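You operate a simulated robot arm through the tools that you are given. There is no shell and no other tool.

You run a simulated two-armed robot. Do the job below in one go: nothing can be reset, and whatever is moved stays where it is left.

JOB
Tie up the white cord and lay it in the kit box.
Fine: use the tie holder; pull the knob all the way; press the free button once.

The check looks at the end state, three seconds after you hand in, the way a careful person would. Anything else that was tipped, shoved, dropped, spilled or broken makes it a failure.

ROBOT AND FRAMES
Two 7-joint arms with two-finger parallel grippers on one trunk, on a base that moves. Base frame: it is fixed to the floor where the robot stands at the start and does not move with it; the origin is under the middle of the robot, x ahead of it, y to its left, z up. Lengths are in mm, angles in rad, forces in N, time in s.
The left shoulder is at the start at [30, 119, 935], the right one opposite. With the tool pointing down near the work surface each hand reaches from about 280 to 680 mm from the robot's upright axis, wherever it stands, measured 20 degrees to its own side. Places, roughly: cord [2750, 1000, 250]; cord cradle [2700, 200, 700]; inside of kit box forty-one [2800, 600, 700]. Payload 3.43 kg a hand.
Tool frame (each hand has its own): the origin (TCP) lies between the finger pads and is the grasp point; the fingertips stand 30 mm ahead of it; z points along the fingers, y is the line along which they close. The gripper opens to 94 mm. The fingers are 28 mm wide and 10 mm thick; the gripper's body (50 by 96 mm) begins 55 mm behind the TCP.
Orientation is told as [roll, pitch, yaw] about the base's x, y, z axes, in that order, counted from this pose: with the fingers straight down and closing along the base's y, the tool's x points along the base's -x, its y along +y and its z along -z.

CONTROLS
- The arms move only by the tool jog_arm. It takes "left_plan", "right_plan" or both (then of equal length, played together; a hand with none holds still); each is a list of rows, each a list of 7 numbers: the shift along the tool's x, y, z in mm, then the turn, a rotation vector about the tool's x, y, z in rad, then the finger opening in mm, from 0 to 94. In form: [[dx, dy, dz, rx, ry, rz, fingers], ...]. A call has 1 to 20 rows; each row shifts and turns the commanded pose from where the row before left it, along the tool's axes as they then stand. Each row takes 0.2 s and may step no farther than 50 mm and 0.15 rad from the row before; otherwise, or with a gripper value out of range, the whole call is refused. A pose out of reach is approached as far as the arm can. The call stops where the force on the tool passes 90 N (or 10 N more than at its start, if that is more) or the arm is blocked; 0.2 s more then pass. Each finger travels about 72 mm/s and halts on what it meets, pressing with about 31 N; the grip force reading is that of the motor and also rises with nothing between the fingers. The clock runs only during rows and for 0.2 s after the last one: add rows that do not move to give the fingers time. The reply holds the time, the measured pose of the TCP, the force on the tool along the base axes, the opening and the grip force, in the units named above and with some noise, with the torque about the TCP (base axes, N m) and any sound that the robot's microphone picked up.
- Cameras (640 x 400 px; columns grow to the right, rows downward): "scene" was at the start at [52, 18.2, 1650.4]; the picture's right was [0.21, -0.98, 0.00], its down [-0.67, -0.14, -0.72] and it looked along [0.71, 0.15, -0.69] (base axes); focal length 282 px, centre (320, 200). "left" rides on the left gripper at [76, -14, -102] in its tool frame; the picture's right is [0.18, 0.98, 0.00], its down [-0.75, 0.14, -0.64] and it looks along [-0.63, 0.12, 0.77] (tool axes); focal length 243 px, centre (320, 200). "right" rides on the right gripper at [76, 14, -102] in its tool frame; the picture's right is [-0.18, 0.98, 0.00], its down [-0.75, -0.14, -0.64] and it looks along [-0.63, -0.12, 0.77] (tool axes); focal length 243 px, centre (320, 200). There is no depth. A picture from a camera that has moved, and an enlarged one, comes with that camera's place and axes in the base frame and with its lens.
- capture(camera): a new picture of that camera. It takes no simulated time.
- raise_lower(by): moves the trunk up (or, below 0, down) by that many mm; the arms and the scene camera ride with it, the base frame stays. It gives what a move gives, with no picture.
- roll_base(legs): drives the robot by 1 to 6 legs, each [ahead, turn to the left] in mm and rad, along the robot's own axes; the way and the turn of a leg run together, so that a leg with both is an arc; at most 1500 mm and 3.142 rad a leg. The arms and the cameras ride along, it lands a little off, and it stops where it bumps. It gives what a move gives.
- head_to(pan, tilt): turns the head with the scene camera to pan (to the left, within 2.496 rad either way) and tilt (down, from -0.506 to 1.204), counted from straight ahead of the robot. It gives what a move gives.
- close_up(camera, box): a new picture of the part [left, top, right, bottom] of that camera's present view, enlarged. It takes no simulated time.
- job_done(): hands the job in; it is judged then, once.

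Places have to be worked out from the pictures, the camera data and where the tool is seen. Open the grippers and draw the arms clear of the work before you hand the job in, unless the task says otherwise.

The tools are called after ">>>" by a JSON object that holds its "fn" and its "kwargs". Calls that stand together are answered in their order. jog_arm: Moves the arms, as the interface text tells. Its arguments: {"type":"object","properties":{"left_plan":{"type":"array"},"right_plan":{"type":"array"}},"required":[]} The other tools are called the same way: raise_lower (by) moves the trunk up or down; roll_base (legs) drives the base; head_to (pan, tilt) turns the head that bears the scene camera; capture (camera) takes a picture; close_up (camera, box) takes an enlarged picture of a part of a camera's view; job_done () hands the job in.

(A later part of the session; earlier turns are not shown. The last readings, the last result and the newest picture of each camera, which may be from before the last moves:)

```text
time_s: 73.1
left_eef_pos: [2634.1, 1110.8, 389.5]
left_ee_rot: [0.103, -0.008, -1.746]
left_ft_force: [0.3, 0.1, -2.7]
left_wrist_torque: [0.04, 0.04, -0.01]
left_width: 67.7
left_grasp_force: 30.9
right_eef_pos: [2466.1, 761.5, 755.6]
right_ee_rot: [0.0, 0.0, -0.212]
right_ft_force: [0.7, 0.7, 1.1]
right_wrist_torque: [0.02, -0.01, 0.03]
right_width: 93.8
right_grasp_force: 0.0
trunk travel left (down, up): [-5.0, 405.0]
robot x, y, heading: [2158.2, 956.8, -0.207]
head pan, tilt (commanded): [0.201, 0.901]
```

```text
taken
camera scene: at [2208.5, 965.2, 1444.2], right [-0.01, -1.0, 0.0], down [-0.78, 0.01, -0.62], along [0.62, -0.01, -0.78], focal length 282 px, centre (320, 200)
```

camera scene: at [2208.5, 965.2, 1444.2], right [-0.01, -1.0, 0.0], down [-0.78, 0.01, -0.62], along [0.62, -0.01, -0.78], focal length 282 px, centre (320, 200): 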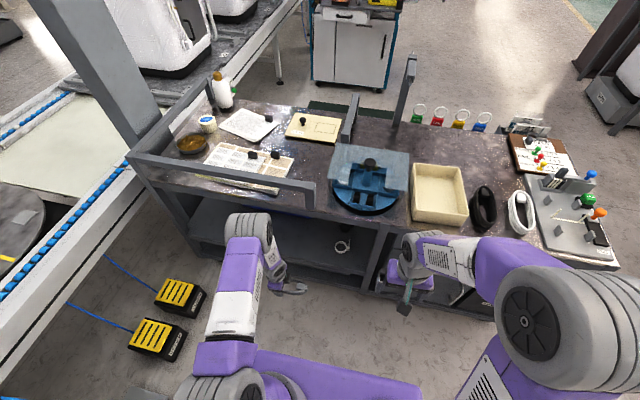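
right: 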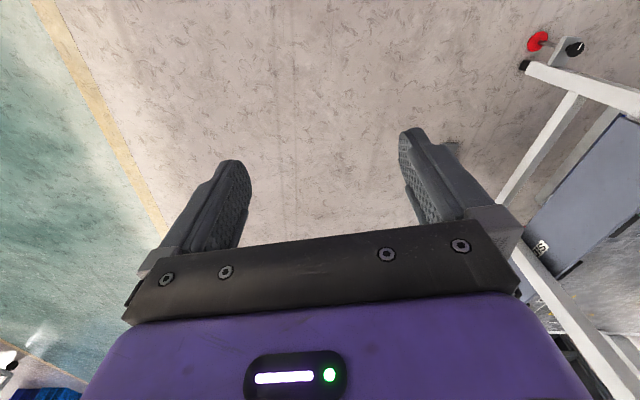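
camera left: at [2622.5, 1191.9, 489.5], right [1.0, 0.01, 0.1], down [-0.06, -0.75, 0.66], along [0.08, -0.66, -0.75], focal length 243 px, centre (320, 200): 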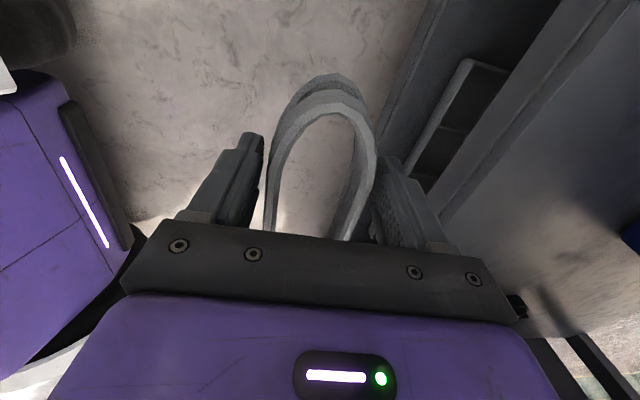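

The coil is out and held level. I check its colour now that it is in the light.

>>> {"fn": "close_up", "kwargs": {"camera": "scene", "box": [240, 250, 340, 310]}}

>>> {"fn": "close_up", "kwargs": {"camera": "scene", "box": [460, 170, 620, 275]}}

```text
6.40 times, centred on (290, 280) of scene
camera zoom: at [2208.5, 965.2, 1444.2], right [-0.01, -1.0, 0.0], down [-0.78, 0.01, -0.62], along [0.62, -0.01, -0.78], focal length 1804 px, centre (512, -312)
```

zoom: 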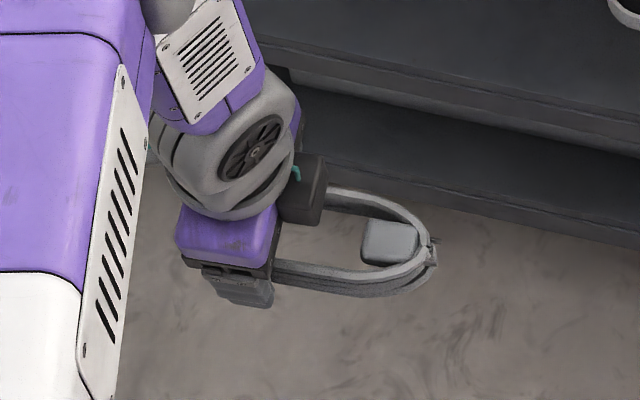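

```text
3.81 times, centred on (540, 222) of scene
camera zoom: at [2208.5, 965.2, 1444.2], right [-0.01, -1.0, 0.0], down [-0.78, 0.01, -0.62], along [0.62, -0.01, -0.78], focal length 1074 px, centre (-518, 114)
```

zoom: 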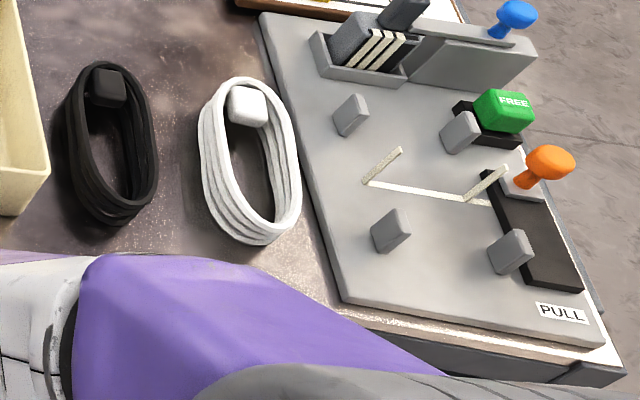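

In the shade its colour is unclear (it might be grey). I raise trunk and hand to bring it into full light and compare with the table-top white cord before going on.

>>> {"fn": "raise_lower", "kwargs": {"by": 195}}

>>> {"fn": "jog_arm", "kwargs": {"left_plan": [[0, -6, -45, 0, 0, 0, 30], [0, 4, -45, 0, 0, 0, 30], [0, 4, -45, 0, 0, 0, 30], [0, 4, -45, 0, 0, 0, 30], [0, 4, -45, 0, 0, 0, 30], [0, 0, 0, 0, 0, 0, 30]]}}

>>> {"fn": "capture", "kwargs": {"camera": "scene"}}

>>> {"fn": "capture", "kwargs": {"camera": "left"}}

```text
time_s: 75.2
left_eef_pos: [2633.6, 1110.4, 584.6]
left_ee_rot: [0.101, -0.008, -1.746]
left_ft_force: [0.3, -0.2, -2.0]
left_wrist_torque: [0.04, -0.01, 0.05]
left_width: 67.7
left_grasp_force: 31.6
right_eef_pos: [2465.0, 761.2, 951.0]
right_ee_rot: [0.0, 0.0, -0.212]
right_ft_force: [0.0, 0.3, 0.2]
right_wrist_torque: [-0.03, 0.02, 0.02]
right_width: 93.8
right_grasp_force: 0.1
trunk travel left (down, up): [-200.0, 210.0]
robot x, y, heading: [2162.4, 957.3, -0.216]
head pan, tilt (commanded): [0.201, 0.901]
```

```text
time_s: 76.6
left_eef_pos: [2622.4, 1115.6, 809.8]
left_ee_rot: [0.101, -0.011, -1.747]
left_ft_force: [0.4, 0.9, -1.9]
left_wrist_torque: [0.05, -0.03, 0.01]
left_width: 68.1
left_grasp_force: 31.3
right_eef_pos: [2466.8, 760.7, 951.7]
right_ee_rot: [0.0, 0.001, -0.212]
right_ft_force: [0.4, 0.0, -0.8]
right_wrist_torque: [0.0, 0.0, 0.01]
right_width: 93.9
right_grasp_force: 0.1
trunk travel left (down, up): [-200.0, 210.0]
robot x, y, heading: [2160.2, 956.7, -0.211]
head pan, tilt (commanded): [0.201, 0.901]
```

```text
taken
camera scene: at [2209.1, 965.1, 1639.1], right [-0.01, -1.0, 0.0], down [-0.78, 0.01, -0.62], along [0.62, -0.01, -0.78], focal length 282 px, centre (320, 200)
```

scene: 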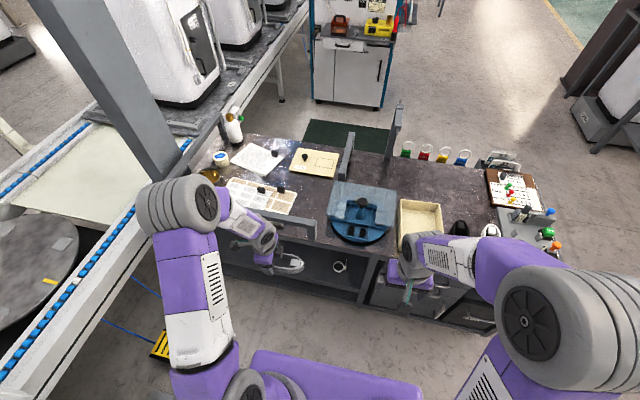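

```text
taken
camera left: at [2612.5, 1196.9, 909.1], right [1.0, 0.01, 0.1], down [-0.06, -0.75, 0.66], along [0.08, -0.66, -0.75], focal length 243 px, centre (320, 200)
```

left: 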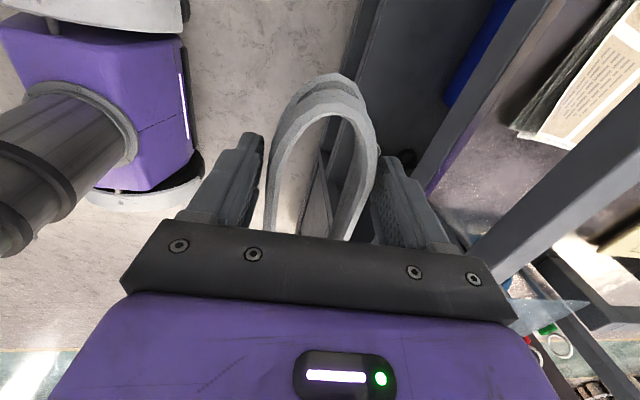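

>>> {"fn": "close_up", "kwargs": {"camera": "scene", "box": [230, 220, 330, 290]}}

>>> {"fn": "close_up", "kwargs": {"camera": "left", "box": [240, 60, 400, 250]}}

>>> {"fn": "close_up", "kwargs": {"camera": "scene", "box": [440, 170, 580, 265]}}

```text
5.71 times, centred on (280, 255) of scene
camera zoom: at [2209.1, 965.1, 1639.1], right [-0.01, -1.0, 0.0], down [-0.78, 0.01, -0.62], along [0.62, -0.01, -0.78], focal length 1611 px, centre (549, -114)
```

zoom: 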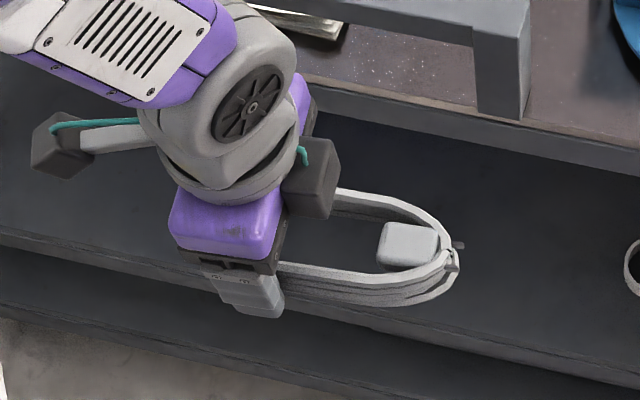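

```text
2.11 times, centred on (320, 155) of left
camera zoom: at [2612.5, 1196.9, 909.1], right [1.0, 0.01, 0.1], down [-0.06, -0.75, 0.66], along [0.08, -0.66, -0.75], focal length 511 px, centre (320, 295)
```

zoom: 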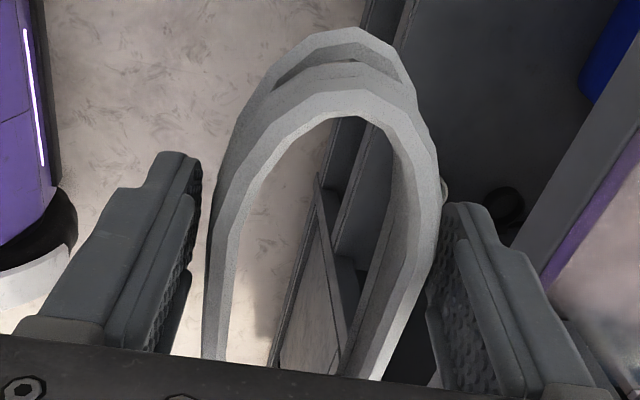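

```text
4.21 times, centred on (510, 218) of scene
camera zoom: at [2209.1, 965.1, 1639.1], right [-0.01, -1.0, 0.0], down [-0.78, 0.01, -0.62], along [0.62, -0.01, -0.78], focal length 1187 px, centre (-480, 126)
```

zoom: 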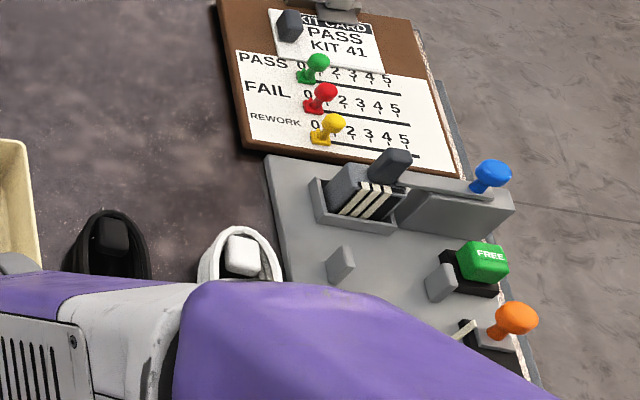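

In better light the cord looks whitish (still partly shaded by the hand); I will compare it beside the table-top cord later. I raise and retract the hand a little, back away from the cart, and drive to the cradle end.

>>> {"fn": "jog_arm", "kwargs": {"left_plan": [[0, -20, -35.5, 0, 0, 0, 30], [0, -20, -35.5, 0, 0, 0, 30], [0, -20, -35.5, 0, 0, 0, 30], [0, 0, 0, 0, 0, 0, 30]]}}

>>> {"fn": "roll_base", "kwargs": {"legs": [[-150, 0], [0, -1.36], [860, 0], [0, 1.36]]}}

>>> {"fn": "capture", "kwargs": {"camera": "scene"}}

>>> {"fn": "capture", "kwargs": {"camera": "left"}}

```text
time_s: 77.6
left_eef_pos: [2552.0, 1129.2, 908.3]
left_ee_rot: [0.099, -0.009, -1.747]
left_ft_force: [-0.3, 0.3, -2.2]
left_wrist_torque: [0.03, 0.01, -0.03]
left_width: 67.9
left_grasp_force: 31.3
right_eef_pos: [2466.5, 761.9, 951.6]
right_ee_rot: [0.0, -0.001, -0.215]
right_ft_force: [0.3, 0.1, -1.0]
right_wrist_torque: [0.01, -0.01, 0.0]
right_width: 94.1
right_grasp_force: 0.1
trunk travel left (down, up): [-200.0, 210.0]
robot x, y, heading: [2157.1, 961.3, -0.212]
head pan, tilt (commanded): [0.201, 0.901]
```

```text
time_s: 89.9
left_eef_pos: [2416.0, 308.7, 908.0]
left_ee_rot: [0.099, -0.009, -1.687]
left_ft_force: [-0.2, 1.1, -1.7]
left_wrist_torque: [0.01, -0.02, 0.01]
left_width: 67.8
left_grasp_force: 31.0
right_eef_pos: [2352.4, -62.3, 951.0]
right_ee_rot: [-0.001, -0.002, -0.151]
right_ft_force: [0.3, -0.5, 0.0]
right_wrist_torque: [0.04, 0.02, 0.04]
right_width: 94.1
right_grasp_force: 0.0
trunk travel left (down, up): [-200.0, 210.0]
robot x, y, heading: [2034.3, 117.1, -0.148]
head pan, tilt (commanded): [0.201, 0.901]
```

```text
taken
camera scene: at [2083.2, 125.6, 1639.2], right [0.05, -1.0, 0.0], down [-0.78, -0.04, -0.62], along [0.62, 0.03, -0.78], focal length 282 px, centre (320, 200)
```

scene: 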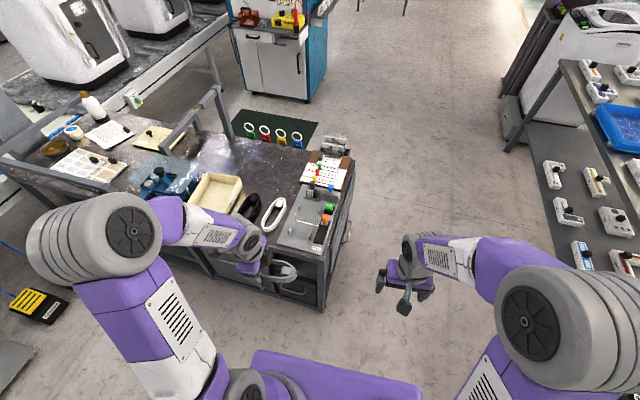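

```text
taken
camera left: at [2400.2, 390.7, 1007.8], right [0.99, 0.07, 0.1], down [-0.01, -0.75, 0.66], along [0.12, -0.66, -0.75], focal length 243 px, centre (320, 200)
```

left: 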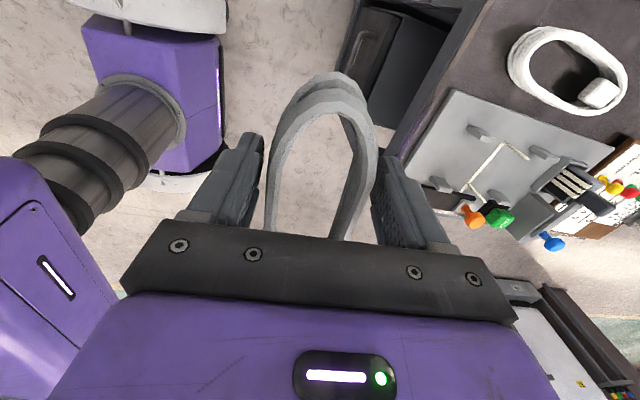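

I now stand at (2034, 117). In the left view the held cord looks greyer than the table-top cord; I enlarge both in the same light.

>>> {"fn": "close_up", "kwargs": {"camera": "scene", "box": [220, 170, 340, 300]}}

>>> {"fn": "close_up", "kwargs": {"camera": "left", "box": [240, 20, 640, 260]}}

```text
3.08 times, centred on (280, 235) of scene
camera zoom: at [2083.2, 125.6, 1639.2], right [0.05, -1.0, 0.0], down [-0.78, -0.04, -0.62], along [0.62, 0.03, -0.78], focal length 867 px, centre (443, 92)
```

zoom: 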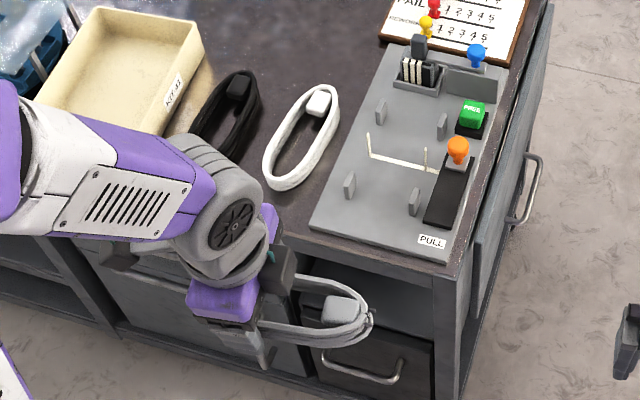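

```text
1.60 times, centred on (440, 140) of left
camera zoom: at [2400.2, 390.7, 1007.8], right [0.99, 0.07, 0.1], down [-0.01, -0.75, 0.66], along [0.12, -0.66, -0.75], focal length 388 px, centre (128, 296)
```

zoom: 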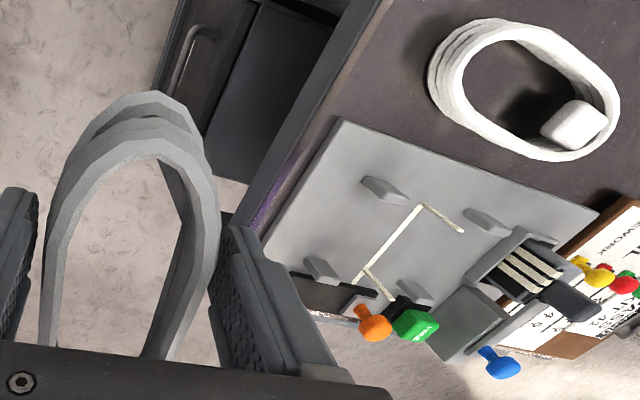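

Side by side the held cord looks light grey while the table-top cord is bright white, so the colour must be settled with both in the same light. I roll forward 100 mm and hold it over the table next to the white cord.

>>> {"fn": "roll_base", "kwargs": {"legs": [[100, 0]]}}

>>> {"fn": "jog_arm", "kwargs": {"left_plan": [[0, 40, 4, 0, 0, 0, 30], [0, 40, 8, 0, 0, 0, 30], [0, 40, 8, 0, 0, 0, 30], [0, 20, 12, 0, 0, 0, 30], [0, 0, 0, 0, 0, 0, 30]]}}

>>> {"fn": "capture", "kwargs": {"camera": "scene"}}

>>> {"fn": "capture", "kwargs": {"camera": "left"}}

```text
time_s: 91.1
left_eef_pos: [2510.8, 296.5, 908.4]
left_ee_rot: [0.1, -0.009, -1.684]
left_ft_force: [0.1, 0.8, -1.4]
left_wrist_torque: [0.06, 0.0, 0.01]
left_width: 67.9
left_grasp_force: 31.4
right_eef_pos: [2448.8, -77.1, 951.9]
right_ee_rot: [0.0, 0.001, -0.15]
right_ft_force: [-0.3, -0.2, 0.4]
right_wrist_torque: [-0.01, 0.0, -0.02]
right_width: 93.9
right_grasp_force: 0.0
trunk travel left (down, up): [-200.0, 210.0]
robot x, y, heading: [2126.2, 102.2, -0.153]
head pan, tilt (commanded): [0.201, 0.901]
```

```text
time_s: 92.3
left_eef_pos: [2653.1, 278.0, 889.7]
left_ee_rot: [0.101, -0.009, -1.683]
left_ft_force: [0.1, 0.4, -2.2]
left_wrist_torque: [0.06, -0.02, 0.03]
left_width: 67.8
left_grasp_force: 31.1
right_eef_pos: [2448.0, -76.1, 951.6]
right_ee_rot: [0.0, 0.002, -0.15]
right_ft_force: [0.2, 0.1, -1.0]
right_wrist_torque: [-0.01, 0.01, -0.01]
right_width: 93.7
right_grasp_force: 0.1
trunk travel left (down, up): [-200.0, 210.0]
robot x, y, heading: [2131.6, 104.1, -0.153]
head pan, tilt (commanded): [0.201, 0.901]
```

```text
taken
camera scene: at [2178.1, 111.2, 1639.2], right [0.05, -1.0, 0.0], down [-0.78, -0.04, -0.62], along [0.62, 0.03, -0.78], focal length 282 px, centre (320, 200)
```

scene: 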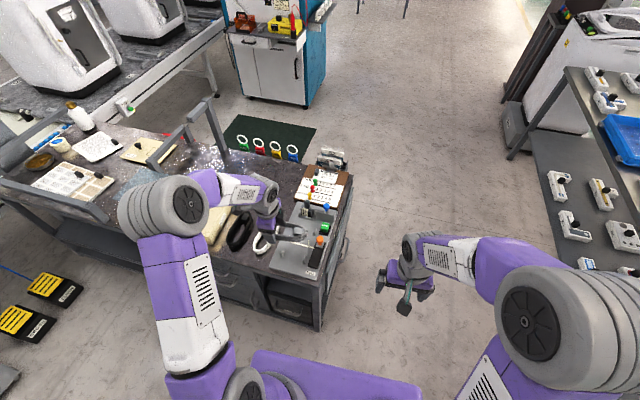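

```text
taken
camera left: at [2636.8, 360.1, 988.9], right [0.99, 0.07, 0.1], down [-0.01, -0.75, 0.66], along [0.12, -0.66, -0.75], focal length 243 px, centre (320, 200)
```

left: 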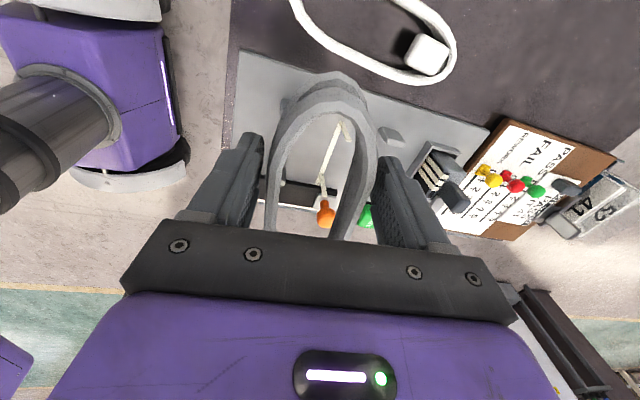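

>>> {"fn": "close_up", "kwargs": {"camera": "scene", "box": [210, 180, 350, 280]}}

>>> {"fn": "close_up", "kwargs": {"camera": "left", "box": [230, 0, 470, 240]}}

```text
4.00 times, centred on (280, 230) of scene
camera zoom: at [2178.1, 111.2, 1639.2], right [0.05, -1.0, 0.0], down [-0.78, -0.04, -0.62], along [0.62, 0.03, -0.78], focal length 1128 px, centre (480, 80)
```

zoom: 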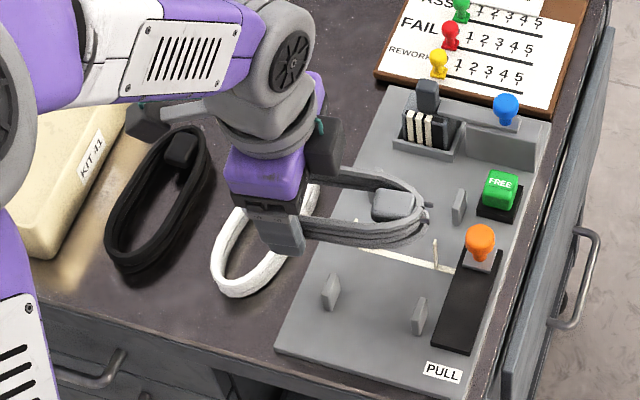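

```text
1.67 times, centred on (350, 120) of left
camera zoom: at [2636.8, 360.1, 988.9], right [0.99, 0.07, 0.1], down [-0.01, -0.75, 0.66], along [0.12, -0.66, -0.75], focal length 404 px, centre (270, 333)
```

zoom: 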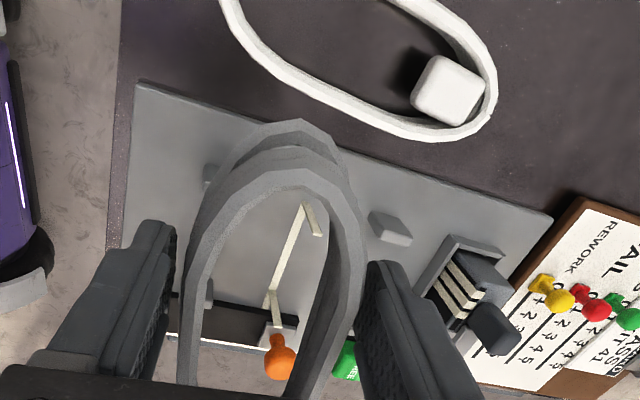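

In the same light it is plain: the cord I hold is grey, while the white cord is the one on the table top beside the cradle. The job names the white cord, so I will put the grey one back exactly where it was on the shelf (centre (2848, 1043)) and then do the job with the white one; first I retract and drive back.

>>> {"fn": "jog_arm", "kwargs": {"left_plan": [[0, -20, -12, 0, 0, 0, 30], [0, -40, -8, 0, 0, 0, 30], [0, -40, -8, 0, 0, 0, 30], [0, -40, -4, 0, 0, 0, 30], [0, 0, 0, 0, 0, 0, 30]]}}

>>> {"fn": "roll_base", "kwargs": {"legs": [[0, 1.72], [860, 0], [0, -1.78]]}}

>>> {"fn": "capture", "kwargs": {"camera": "scene"}}

```text
time_s: 93.5
left_eef_pos: [2507.9, 296.1, 907.9]
left_ee_rot: [0.101, -0.009, -1.685]
left_ft_force: [0.0, 0.5, -1.6]
left_wrist_torque: [0.06, -0.02, 0.0]
left_width: 67.7
left_grasp_force: 31.6
right_eef_pos: [2447.8, -77.3, 953.6]
right_ee_rot: [0.0, 0.002, -0.149]
right_ft_force: [-0.2, -0.7, -0.5]
right_wrist_torque: [0.01, 0.01, -0.02]
right_width: 93.9
right_grasp_force: 0.0
trunk travel left (down, up): [-200.0, 210.0]
robot x, y, heading: [2134.3, 102.3, -0.148]
head pan, tilt (commanded): [0.201, 0.901]
```

```text
time_s: 106.5
left_eef_pos: [2491.1, 1144.2, 908.1]
left_ee_rot: [0.101, -0.007, -1.716]
left_ft_force: [-0.1, 0.7, -1.5]
left_wrist_torque: [0.04, 0.01, 0.0]
left_width: 67.8
left_grasp_force: 31.3
right_eef_pos: [2419.0, 773.3, 952.0]
right_ee_rot: [0.0, 0.001, -0.181]
right_ft_force: [0.0, -0.3, 0.6]
right_wrist_torque: [-0.01, 0.01, -0.03]
right_width: 94.1
right_grasp_force: 0.1
trunk travel left (down, up): [-200.0, 210.0]
robot x, y, heading: [2110.3, 956.6, -0.184]
head pan, tilt (commanded): [0.201, 0.901]
```

```text
taken
camera scene: at [2155.3, 969.3, 1639.2], right [0.02, -1.0, 0.0], down [-0.78, -0.02, -0.62], along [0.62, 0.01, -0.78], focal length 282 px, centre (320, 200)
```

scene: 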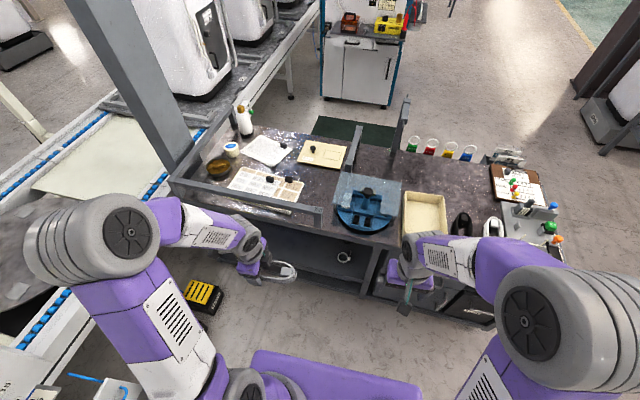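

I am back at (2110, 957). I reverse the arm's raise, lower the trunk, and turn the tool to the old grasp yaw.

>>> {"fn": "jog_arm", "kwargs": {"left_plan": [[0, 20, 35.5, 0, 0, 0.01, 30], [0, 20, 35.5, 0, 0, 0.01, 30], [0, 20, 35.5, 0, 0, 0.011, 30], [0, -4, 45, 0, 0, 0, 30], [0, -4, 45, 0, 0, 0, 30], [0, -4, 45, 0, 0, 0, 30], [0, -4, 45, 0, 0, 0, 30], [0, -4, 45, 0, 0, 0, 30], [0, 0, 0, 0, 0, 0, 30]]}}

>>> {"fn": "raise_lower", "kwargs": {"by": -195}}

>>> {"fn": "capture", "kwargs": {"camera": "left"}}

>>> {"fn": "capture", "kwargs": {"camera": "scene"}}

```text
time_s: 108.5
left_eef_pos: [2562.5, 1129.3, 582.4]
left_ee_rot: [0.101, -0.005, -1.745]
left_ft_force: [0.5, -0.3, -1.4]
left_wrist_torque: [0.0, 0.0, -0.04]
left_width: 67.7
left_grasp_force: 30.8
right_eef_pos: [2419.0, 773.9, 951.3]
right_ee_rot: [-0.001, 0.001, -0.182]
right_ft_force: [-0.4, 0.5, 1.0]
right_wrist_torque: [0.02, 0.0, 0.0]
right_width: 94.0
right_grasp_force: 0.0
trunk travel left (down, up): [-200.0, 210.0]
robot x, y, heading: [2109.4, 961.9, -0.183]
head pan, tilt (commanded): [0.201, 0.901]
```

```text
time_s: 110.7
left_eef_pos: [2562.7, 1128.1, 388.1]
left_ee_rot: [0.101, -0.004, -1.744]
left_ft_force: [-0.5, -1.0, -1.1]
left_wrist_torque: [0.04, -0.01, -0.01]
left_width: 67.8
left_grasp_force: 31.0
right_eef_pos: [2418.0, 773.1, 756.6]
right_ee_rot: [0.001, 0.0, -0.183]
right_ft_force: [-0.1, -0.2, -0.6]
right_wrist_torque: [0.02, -0.01, 0.02]
right_width: 94.3
right_grasp_force: 0.0
trunk travel left (down, up): [-5.0, 405.0]
robot x, y, heading: [2109.5, 958.3, -0.178]
head pan, tilt (commanded): [0.201, 0.901]
```

```text
taken
camera left: at [2551.6, 1210.0, 487.5], right [1.0, 0.01, 0.1], down [-0.06, -0.75, 0.66], along [0.08, -0.66, -0.75], focal length 243 px, centre (320, 200)
```

left: 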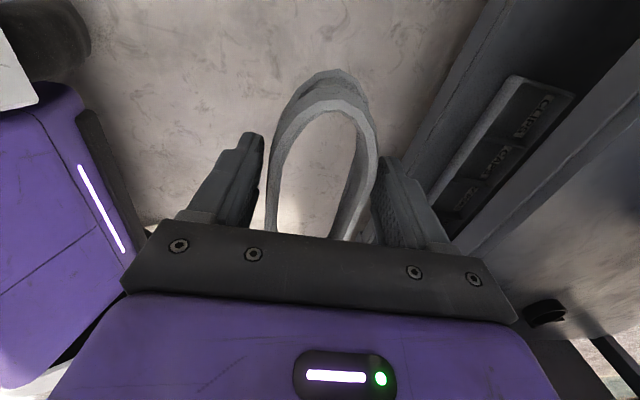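

```text
taken
camera scene: at [2155.2, 969.4, 1444.3], right [0.02, -1.0, 0.0], down [-0.78, -0.02, -0.62], along [0.62, 0.01, -0.78], focal length 282 px, centre (320, 200)
```

scene: 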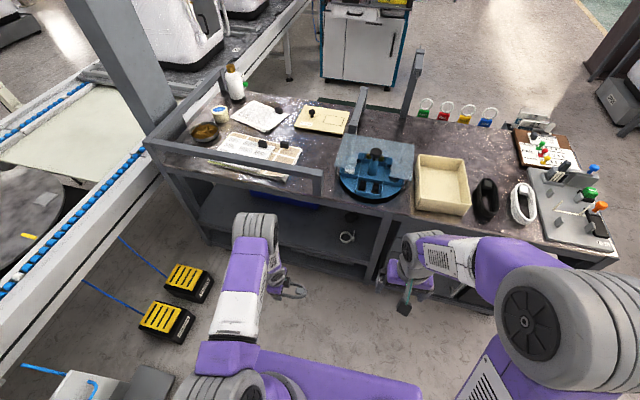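

The coil is held at z 388 in front of the shelf. I roll 60 mm forward and read the pose before inserting it.

>>> {"fn": "roll_base", "kwargs": {"legs": [[60, 0]]}}

```text
time_s: 111.6
left_eef_pos: [2620.6, 1119.1, 386.9]
left_ee_rot: [0.097, -0.003, -1.744]
left_ft_force: [-0.4, -0.1, -1.8]
left_wrist_torque: [0.06, 0.01, -0.02]
left_width: 67.7
left_grasp_force: 31.1
right_eef_pos: [2478.7, 763.0, 757.0]
right_ee_rot: [-0.001, 0.0, -0.18]
right_ft_force: [0.2, 0.4, -0.8]
right_wrist_torque: [0.02, 0.01, -0.04]
right_width: 94.0
right_grasp_force: 0.1
trunk travel left (down, up): [-5.0, 405.0]
robot x, y, heading: [2167.0, 950.8, -0.181]
head pan, tilt (commanded): [0.201, 0.901]
```

Reading: TCP (2621, 1119, 387). I insert the coil to TCP (2786, 1080, 391), about 13 mm above the shelf.

>>> {"fn": "jog_arm", "kwargs": {"left_plan": [[-1.65, 28.2, 1.3, 0, 0, 0, 30], [-1.65, 28.2, 1.3, 0, 0, 0, 30], [-1.65, 28.2, 2.5, 0, 0, 0, 30], [-1.65, 28.2, 2.5, 0, 0, 0, 30], [-1.65, 28.2, 2.6, 0, 0, 0, 30], [-1.65, 28.2, 2.7, 0, 0, 0, 30], [0, 0, 0, 0, 0, 0, 30]]}}

>>> {"fn": "capture", "kwargs": {"camera": "left"}}

>>> {"fn": "close_up", "kwargs": {"camera": "scene", "box": [200, 180, 380, 300]}}

```text
time_s: 113.2
left_eef_pos: [2786.4, 1079.0, 391.1]
left_ee_rot: [0.099, -0.008, -1.745]
left_ft_force: [-0.2, 0.1, -1.5]
left_wrist_torque: [0.02, -0.01, 0.01]
left_width: 67.6
left_grasp_force: 31.0
right_eef_pos: [2478.5, 763.1, 757.3]
right_ee_rot: [-0.001, 0.001, -0.181]
right_ft_force: [0.0, 0.3, -0.7]
right_wrist_torque: [0.01, -0.04, 0.04]
right_width: 93.8
right_grasp_force: 0.1
trunk travel left (down, up): [-5.0, 405.0]
robot x, y, heading: [2167.0, 947.0, -0.177]
head pan, tilt (commanded): [0.201, 0.901]
```

```text
taken
camera left: at [2775.7, 1160.2, 491.2], right [1.0, 0.01, 0.1], down [-0.05, -0.75, 0.66], along [0.08, -0.66, -0.75], focal length 243 px, centre (320, 200)
```

left: 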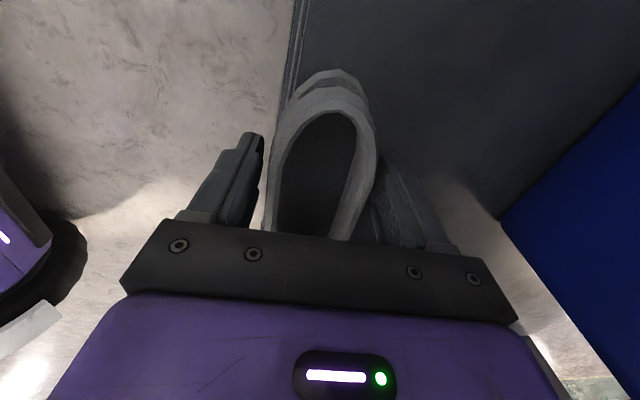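

```text
3.33 times, centred on (290, 240) of scene
camera zoom: at [2214.8, 958.7, 1444.2], right [0.02, -1.0, 0.0], down [-0.78, -0.02, -0.62], along [0.62, 0.01, -0.78], focal length 940 px, centre (420, 67)
```

zoom: 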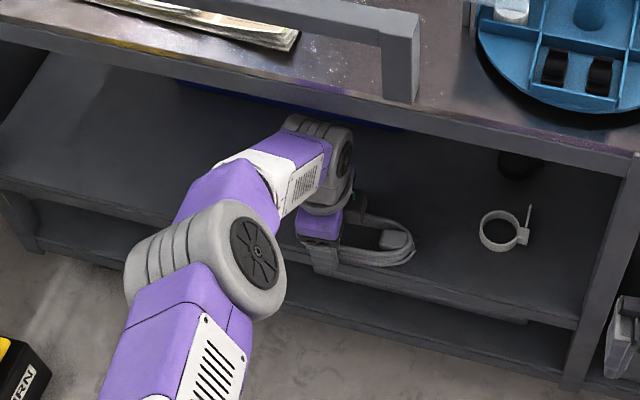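

Good: the arm clears the lip. I lower the coil onto the shelf and watch the force.

>>> {"fn": "jog_arm", "kwargs": {"left_plan": [[0, -0.5, 5, 0, 0, 0, 30], [0, -0.5, 5, 0, 0, 0, 30], [0, -0.2, 2, 0, 0, 0, 30], [0, 0, 0, 0, 0, 0, 30]]}}

```text
time_s: 114.2
left_eef_pos: [2787.7, 1080.3, 380.9]
left_ee_rot: [0.102, -0.004, -1.744]
left_ft_force: [1.9, 4.8, 5.9]
left_wrist_torque: [-0.29, 0.18, 0.01]
left_width: 67.5
left_grasp_force: 31.1
right_eef_pos: [2478.9, 762.9, 757.3]
right_ee_rot: [-0.002, -0.001, -0.18]
right_ft_force: [0.6, -0.6, -0.4]
right_wrist_torque: [0.02, 0.02, -0.02]
right_width: 93.8
right_grasp_force: 0.1
trunk travel left (down, up): [-5.0, 405.0]
robot x, y, heading: [2166.5, 952.0, -0.179]
head pan, tilt (commanded): [0.201, 0.901]
```

The coil rests on the shelf (upward force about 6 N). I open the fingers and look.

>>> {"fn": "jog_arm", "kwargs": {"left_plan": [[0, 0, 0, 0, 0, 0, 72], [0, 0, 0, 0, 0, 0, 80], [0, 0, 0, 0, 0, 0, 86], [0, 0, 0, 0, 0, 0, 86]]}}

>>> {"fn": "capture", "kwargs": {"camera": "left"}}

```text
time_s: 115.2
left_eef_pos: [2786.8, 1079.6, 378.8]
left_ee_rot: [0.102, -0.005, -1.745]
left_ft_force: [0.7, -0.2, -0.4]
left_wrist_torque: [-0.01, -0.01, -0.03]
left_width: 86.0
left_grasp_force: 0.0
right_eef_pos: [2479.1, 763.1, 756.6]
right_ee_rot: [0.0, 0.0, -0.179]
right_ft_force: [1.2, 0.2, 0.3]
right_wrist_torque: [0.02, -0.02, 0.01]
right_width: 93.9
right_grasp_force: 0.1
trunk travel left (down, up): [-5.0, 405.0]
robot x, y, heading: [2162.7, 950.0, -0.179]
head pan, tilt (commanded): [0.201, 0.901]
```

```text
taken
camera left: at [2775.8, 1160.0, 479.3], right [1.0, 0.01, 0.1], down [-0.06, -0.75, 0.66], along [0.08, -0.66, -0.75], focal length 243 px, centre (320, 200)
```

left: 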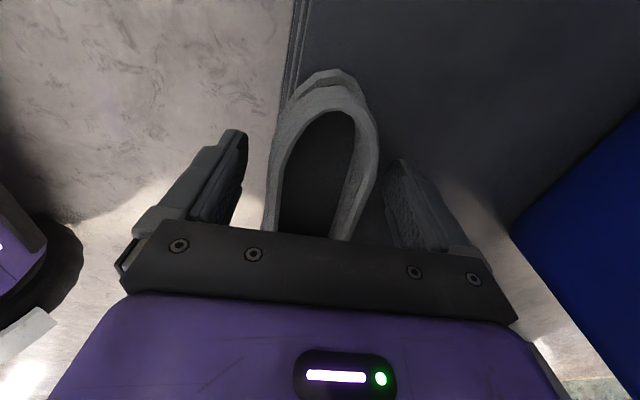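

Released cleanly. I lift with a growing lean so that the rear finger clears the coil, and withdraw.

>>> {"fn": "jog_arm", "kwargs": {"left_plan": [[0, 1.3, -12.9, -0.075, 0, 0, 86], [0, 2.3, -12.8, -0.075, 0, 0, 86], [0, 0.3, -2, 0, 0, 0, 86], [0, -24.2, -6.2, 0, 0, 0, 86], [0, -29, -7.4, 0, 0, 0, 86], [0, -29, -7.4, 0, 0, 0, 86], [0, -29, -7.4, 0, 0, 0, 60], [0, -29, -7.4, 0, 0, 0, 20], [0, 0, 0, -0.14, 0, 0, 0], [0, 0, 0, -0.11, 0, 0, 0], [0, 0, 0, 0, 0, 0, 0]]}}

>>> {"fn": "capture", "kwargs": {"camera": "left"}}

>>> {"fn": "close_up", "kwargs": {"camera": "scene", "box": [240, 210, 360, 290]}}

```text
time_s: 117.6
left_eef_pos: [2644.2, 1104.0, 407.4]
left_ee_rot: [0.502, -0.005, -1.745]
left_ft_force: [-0.6, 0.4, -0.3]
left_wrist_torque: [-0.02, 0.0, 0.01]
left_width: 0.0
left_grasp_force: 30.5
right_eef_pos: [2478.9, 761.9, 757.4]
right_ee_rot: [0.0, 0.001, -0.18]
right_ft_force: [-0.1, 0.2, -0.3]
right_wrist_torque: [0.01, -0.01, 0.02]
right_width: 94.1
right_grasp_force: 0.0
trunk travel left (down, up): [-5.0, 405.0]
robot x, y, heading: [2165.6, 950.8, -0.176]
head pan, tilt (commanded): [0.201, 0.901]
```

```text
taken
camera left: at [2596.0, 1191.8, 490.1], right [0.88, 0.03, 0.47], down [-0.31, -0.71, 0.63], along [0.36, -0.71, -0.61], focal length 243 px, centre (320, 200)
```

left: 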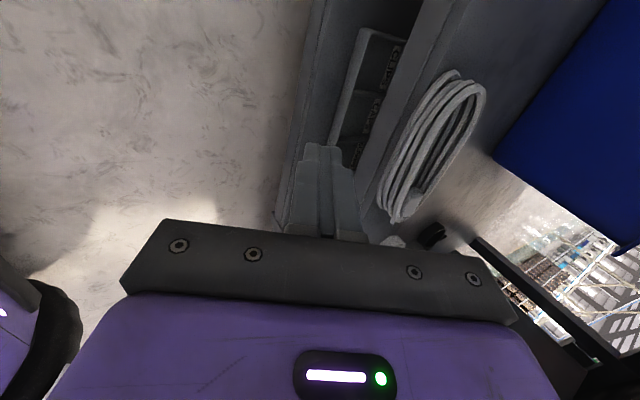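

```text
5.00 times, centred on (300, 250) of scene
camera zoom: at [2214.7, 958.6, 1444.2], right [0.02, -1.0, 0.0], down [-0.78, -0.02, -0.62], along [0.62, 0.01, -0.78], focal length 1409 px, centre (420, -50)
```

zoom: 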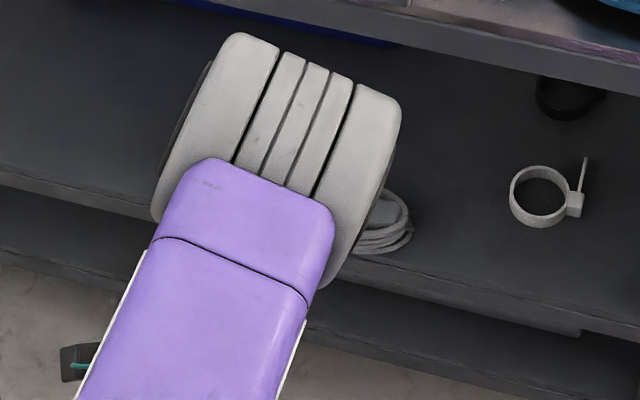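

The coil lies at about centre (2788, 1053). I bring the closed fingers in front of its middle and push it back along the shelf, first most of the way.

>>> {"fn": "jog_arm", "kwargs": {"left_plan": [[-12, 22.7, 27.3, 0, 0, 0, 0], [-12, 22.7, 27.3, 0, 0, 0, 0], [0, 0, 0, 0, 0, 0, 0], [0, 9.7, 5.3, 0, 0, 0, 0], [0, 9.7, 5.3, 0, 0, 0, 0], [0, 9.7, 5.3, 0, 0, 0, 0], [0, 9.7, 5.3, 0, 0, 0, 0], [0, 9.7, 5.3, 0, 0, 0, 0], [0, 9.7, 5.3, 0, 0, 0, 0], [0, 9.7, 5.3, 0, 0, 0, 0], [0, 0, 0, 0, 0, 0, 0]]}}

>>> {"fn": "capture", "kwargs": {"camera": "left"}}

>>> {"fn": "close_up", "kwargs": {"camera": "scene", "box": [240, 210, 360, 290]}}

```text
time_s: 120.0
left_eef_pos: [2783.3, 1055.2, 381.7]
left_ee_rot: [0.501, -0.007, -1.746]
left_ft_force: [0.5, 0.1, -0.1]
left_wrist_torque: [-0.01, 0.02, 0.01]
left_width: 0.0
left_grasp_force: 30.8
right_eef_pos: [2479.2, 763.7, 756.2]
right_ee_rot: [0.001, -0.001, -0.18]
right_ft_force: [1.3, 0.3, -0.6]
right_wrist_torque: [-0.02, 0.0, 0.04]
right_width: 93.9
right_grasp_force: 0.1
trunk travel left (down, up): [-5.0, 405.0]
robot x, y, heading: [2169.5, 951.9, -0.181]
head pan, tilt (commanded): [0.201, 0.901]
```

```text
taken
camera left: at [2735.2, 1142.6, 463.7], right [0.88, 0.04, 0.47], down [-0.31, -0.71, 0.64], along [0.36, -0.71, -0.61], focal length 243 px, centre (320, 200)
```

left: 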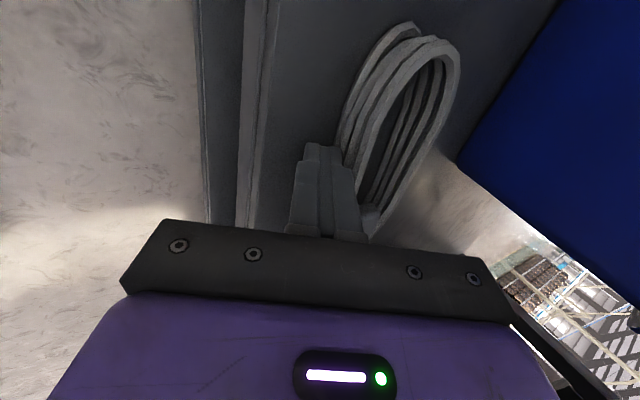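

```text
5.00 times, centred on (300, 250) of scene
camera zoom: at [2214.8, 958.6, 1444.1], right [0.02, -1.0, 0.0], down [-0.78, -0.02, -0.62], along [0.62, 0.01, -0.78], focal length 1409 px, centre (420, -50)
```

zoom: 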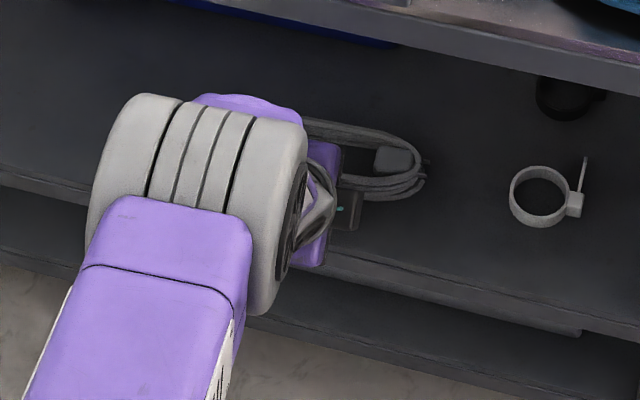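

The coil is pushed nearly to its old place. I withdraw the hand and look from a clear view to compare with the first pictures.

>>> {"fn": "jog_arm", "kwargs": {"left_plan": [[0, -17.5, -9.6, 0, 0, 0, 0], [0, -28, -20, 0, 0, 0, 0], [0, -35, -20, 0, 0, 0, 0], [0, -35, -20, 0, 0, 0, 0], [0, -35, -20, 0, 0, 0, 0], [30, -25, -20, 0, 0, 0, 0], [30, -20, -20, 0, 0, 0, 0], [30, 0, -20, 0, 0, 0, 0], [0, 0, 0, 0, 0, 0, 0]]}}

>>> {"fn": "head_to", "kwargs": {"pan": 0.2, "tilt": 0.8}}

>>> {"fn": "capture", "kwargs": {"camera": "scene"}}

```text
time_s: 122.0
left_eef_pos: [2556.8, 1187.9, 416.9]
left_ee_rot: [0.503, -0.006, -1.746]
left_ft_force: [0.1, 0.4, -0.1]
left_wrist_torque: [-0.03, 0.04, 0.01]
left_width: 0.1
left_grasp_force: 29.9
right_eef_pos: [2479.1, 761.5, 757.2]
right_ee_rot: [0.0, 0.0, -0.18]
right_ft_force: [0.2, -0.6, 0.1]
right_wrist_torque: [0.01, 0.02, 0.0]
right_width: 93.8
right_grasp_force: 0.1
trunk travel left (down, up): [-5.0, 405.0]
robot x, y, heading: [2164.0, 949.9, -0.175]
head pan, tilt (commanded): [0.201, 0.901]
```

```text
time_s: 122.7
left_eef_pos: [2557.5, 1186.5, 416.0]
left_ee_rot: [0.501, -0.004, -1.745]
left_ft_force: [0.5, 0.3, -0.4]
left_wrist_torque: [-0.03, 0.01, -0.01]
left_width: 0.0
left_grasp_force: 30.7
right_eef_pos: [2478.4, 762.7, 757.3]
right_ee_rot: [0.0, 0.0, -0.18]
right_ft_force: [-0.7, 0.1, 0.4]
right_wrist_torque: [0.0, 0.03, 0.0]
right_width: 94.0
right_grasp_force: 0.0
trunk travel left (down, up): [-5.0, 405.0]
robot x, y, heading: [2167.4, 953.2, -0.18]
head pan, tilt (commanded): [0.201, 0.799]
```

```text
taken
camera scene: at [2219.8, 958.7, 1452.1], right [0.02, -1.0, 0.0], down [-0.72, -0.02, -0.7], along [0.7, 0.02, -0.72], focal length 282 px, centre (320, 200)
```

scene: 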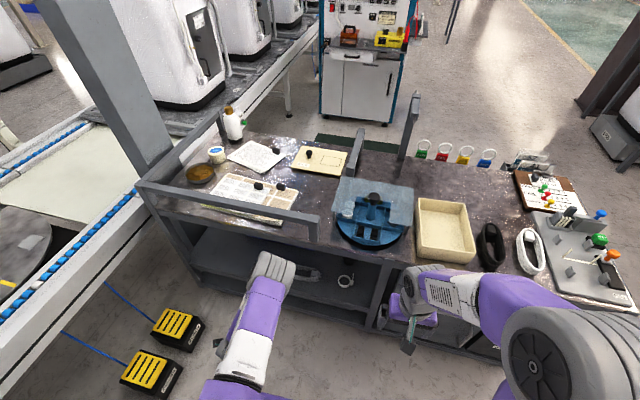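

The elbow still hides part of the coil. I move the left hand further to the left and take enlarged views.

>>> {"fn": "jog_arm", "kwargs": {"left_plan": [[45, -10, 0, 0, 0, 0, 0], [45, -10, 0, 0, 0, 0, 0], [45, -10, 0, 0, 0, 0, 0], [0, 0, 0, 0, 0, 0, 0]]}}

>>> {"fn": "close_up", "kwargs": {"camera": "scene", "box": [270, 240, 370, 310]}}

>>> {"fn": "capture", "kwargs": {"camera": "left"}}

```text
time_s: 123.7
left_eef_pos: [2553.0, 1326.2, 403.2]
left_ee_rot: [0.502, -0.005, -1.746]
left_ft_force: [0.2, -0.4, 0.6]
left_wrist_torque: [0.04, 0.0, -0.02]
left_width: 0.0
left_grasp_force: 31.0
right_eef_pos: [2478.8, 761.7, 757.5]
right_ee_rot: [0.002, -0.001, -0.18]
right_ft_force: [0.4, 0.9, -0.9]
right_wrist_torque: [0.01, 0.03, 0.04]
right_width: 94.1
right_grasp_force: 0.0
trunk travel left (down, up): [-5.0, 405.0]
robot x, y, heading: [2169.2, 951.7, -0.181]
head pan, tilt (commanded): [0.201, 0.799]
```

```text
5.71 times, centred on (320, 275) of scene
camera zoom: at [2219.8, 958.8, 1452.1], right [0.02, -1.0, 0.0], down [-0.72, -0.02, -0.7], along [0.7, 0.02, -0.72], focal length 1611 px, centre (320, -229)
```

zoom: 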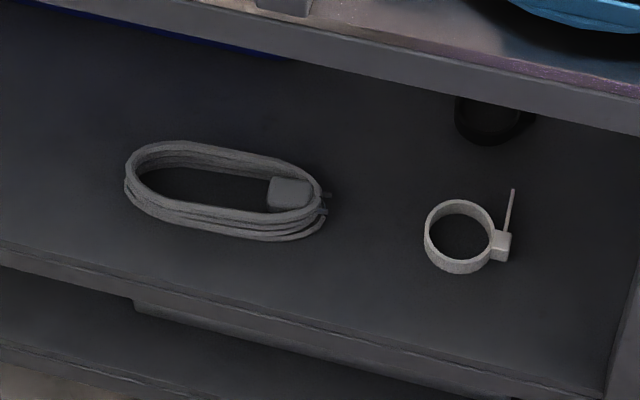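

```text
taken
camera left: at [2506.0, 1413.9, 485.3], right [0.88, 0.03, 0.47], down [-0.31, -0.71, 0.64], along [0.35, -0.71, -0.61], focal length 243 px, centre (320, 200)
```

left: 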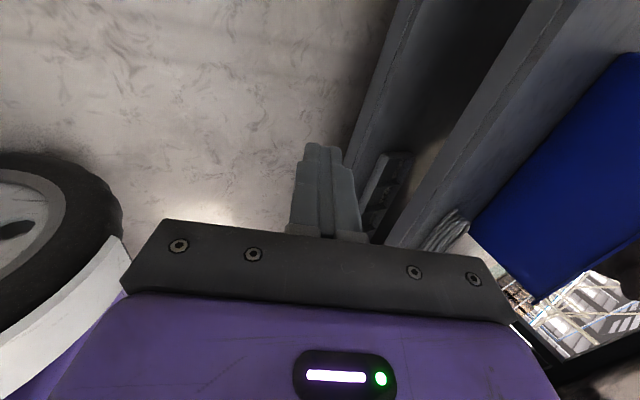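

The coil seems about 20 mm short of its old place and turned a little. To compare exactly I return the base and head to the pose of my first reference picture.

>>> {"fn": "roll_base", "kwargs": {"legs": [[75, -0.032]]}}

>>> {"fn": "head_to", "kwargs": {"pan": 0.201, "tilt": 0.901}}

>>> {"fn": "close_up", "kwargs": {"camera": "scene", "box": [268, 232, 340, 277]}}

>>> {"fn": "close_up", "kwargs": {"camera": "scene", "box": [180, 170, 380, 320]}}

```text
time_s: 124.7
left_eef_pos: [2639.2, 1299.1, 403.0]
left_ee_rot: [0.502, -0.004, -1.778]
left_ft_force: [0.3, 0.4, -0.2]
left_wrist_torque: [0.02, 0.03, 0.0]
left_width: 0.0
left_grasp_force: 30.8
right_eef_pos: [2545.7, 738.2, 756.2]
right_ee_rot: [0.0, 0.001, -0.212]
right_ft_force: [-0.5, 0.2, -1.2]
right_wrist_torque: [0.02, 0.02, 0.01]
right_width: 94.1
right_grasp_force: 0.0
trunk travel left (down, up): [-5.0, 405.0]
robot x, y, heading: [2239.7, 935.9, -0.208]
head pan, tilt (commanded): [0.201, 0.799]
```

```text
time_s: 125.4
left_eef_pos: [2639.2, 1299.9, 402.8]
left_ee_rot: [0.502, -0.005, -1.777]
left_ft_force: [0.1, 0.1, 0.2]
left_wrist_torque: [-0.01, 0.0, 0.01]
left_width: 0.1
left_grasp_force: 31.4
right_eef_pos: [2546.5, 737.7, 756.0]
right_ee_rot: [0.0, -0.002, -0.212]
right_ft_force: [0.6, -0.9, -0.3]
right_wrist_torque: [-0.03, 0.02, 0.01]
right_width: 94.2
right_grasp_force: 0.0
trunk travel left (down, up): [-5.0, 405.0]
robot x, y, heading: [2240.7, 937.5, -0.208]
head pan, tilt (commanded): [0.201, 0.901]
```

```text
8.89 times, centred on (304, 254) of scene
camera zoom: at [2288.2, 942.6, 1444.2], right [-0.01, -1.0, 0.0], down [-0.78, 0.01, -0.62], along [0.62, -0.01, -0.78], focal length 2506 px, centre (462, -284)
```

zoom: 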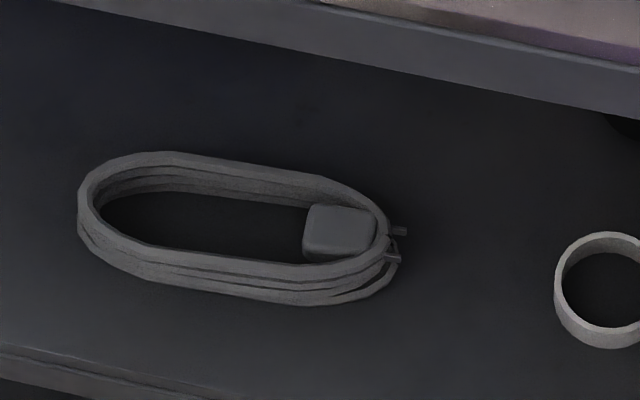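

```text
2.67 times, centred on (280, 245) of scene
camera zoom: at [2288.2, 942.6, 1444.2], right [-0.01, -1.0, 0.0], down [-0.78, 0.01, -0.62], along [0.62, -0.01, -0.78], focal length 752 px, centre (427, 80)
```

zoom: 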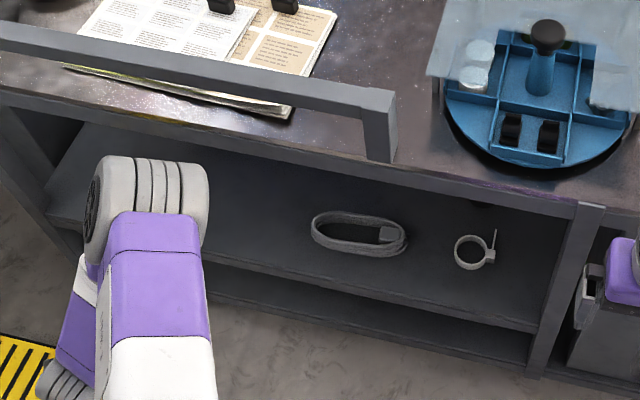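

Against the reference picture (using the unmoved clip as anchor) the coil's +y end is about 13 mm and its plug end about 6 mm nearer the front than originally. I step back 60 mm, bring the closed fingers in front of it slightly toward the +y side, and push about 10 mm more.

>>> {"fn": "roll_base", "kwargs": {"legs": [[-60, 0]]}}

>>> {"fn": "jog_arm", "kwargs": {"left_plan": [[-45, 0, 0, 0, 0.0154, -0.028, 0], [-45, 0, 0, 0, 0, 0, 0], [-45, 5, 0, 0, 0, 0, 0], [-45, 5, 0, 0, 0, 0, 0], [0, 0, 0, 0, 0, 0, 0]]}}

```text
time_s: 126.4
left_eef_pos: [2580.5, 1311.8, 403.2]
left_ee_rot: [0.5, -0.005, -1.777]
left_ft_force: [-1.3, -0.8, 0.2]
left_wrist_torque: [0.03, -0.02, -0.01]
left_width: 0.0
left_grasp_force: 31.1
right_eef_pos: [2487.2, 751.5, 756.6]
right_ee_rot: [0.001, 0.001, -0.21]
right_ft_force: [0.5, 0.4, -0.1]
right_wrist_torque: [-0.03, -0.01, -0.03]
right_width: 93.9
right_grasp_force: 0.0
trunk travel left (down, up): [-5.0, 405.0]
robot x, y, heading: [2183.5, 947.0, -0.213]
head pan, tilt (commanded): [0.201, 0.901]
```

```text
time_s: 127.6
left_eef_pos: [2554.3, 1133.0, 408.5]
left_ee_rot: [0.5, -0.005, -1.744]
left_ft_force: [-0.4, -0.3, 0.1]
left_wrist_torque: [0.01, 0.0, -0.01]
left_width: 0.3
left_grasp_force: 30.9
right_eef_pos: [2488.2, 751.2, 757.1]
right_ee_rot: [0.0, 0.001, -0.211]
right_ft_force: [0.6, 0.7, 0.5]
right_wrist_torque: [0.02, 0.0, 0.01]
right_width: 94.0
right_grasp_force: 0.1
trunk travel left (down, up): [-5.0, 405.0]
robot x, y, heading: [2185.2, 946.3, -0.208]
head pan, tilt (commanded): [0.201, 0.901]
```

Next I go to just before the coil at (2745, 1077, 382) and push in to TCP (2795, 1067).

>>> {"fn": "jog_arm", "kwargs": {"left_plan": [[-4.4, 32.1, 23.6, 0, 0, 0, 0], [-4.4, 32.1, 23.6, 0, 0, 0, 0], [-4.4, 32.1, 23.6, 0, 0, 0, 0], [-4.4, 32.1, 23.6, 0, 0, 0, 0], [-4.4, 32.1, 23.6, 0, 0, 0, 0], [0, 0, 0, 0, 0, 0, 0], [0, 8.85, 5.05, 0, 0, 0, 0], [0, 8.85, 5.05, 0, 0, 0, 0], [0, 8.85, 5.05, 0, 0, 0, 0], [0, 8.85, 5.05, 0, 0, 0, 0], [0, 8.85, 5.05, 0, 0, 0, 0], [0, 0, 0, 0, 0, 0, 0]]}}

>>> {"fn": "capture", "kwargs": {"camera": "left"}}

```text
time_s: 130.2
left_eef_pos: [2796.7, 1069.0, 381.1]
left_ee_rot: [0.501, -0.006, -1.744]
left_ft_force: [-0.8, 0.5, 1.0]
left_wrist_torque: [0.02, 0.03, 0.01]
left_width: 0.0
left_grasp_force: 31.1
right_eef_pos: [2488.1, 751.4, 756.9]
right_ee_rot: [-0.001, -0.001, -0.211]
right_ft_force: [-0.6, 0.3, 0.6]
right_wrist_torque: [0.01, -0.02, 0.0]
right_width: 94.1
right_grasp_force: 0.1
trunk travel left (down, up): [-5.0, 405.0]
robot x, y, heading: [2183.2, 945.3, -0.208]
head pan, tilt (commanded): [0.201, 0.901]
```

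```text
taken
camera left: at [2748.8, 1156.5, 463.8], right [0.88, 0.03, 0.47], down [-0.31, -0.71, 0.64], along [0.35, -0.71, -0.61], focal length 243 px, centre (320, 200)
```

left: 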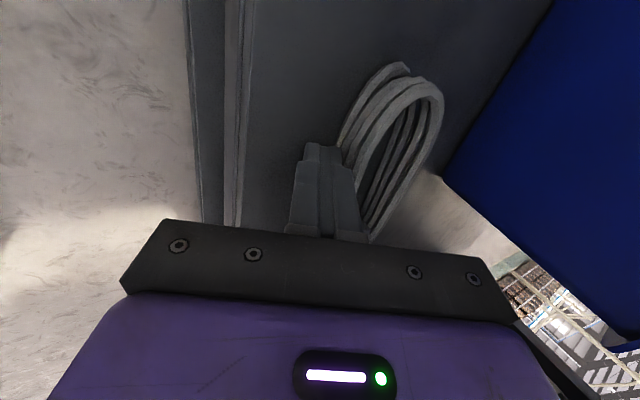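

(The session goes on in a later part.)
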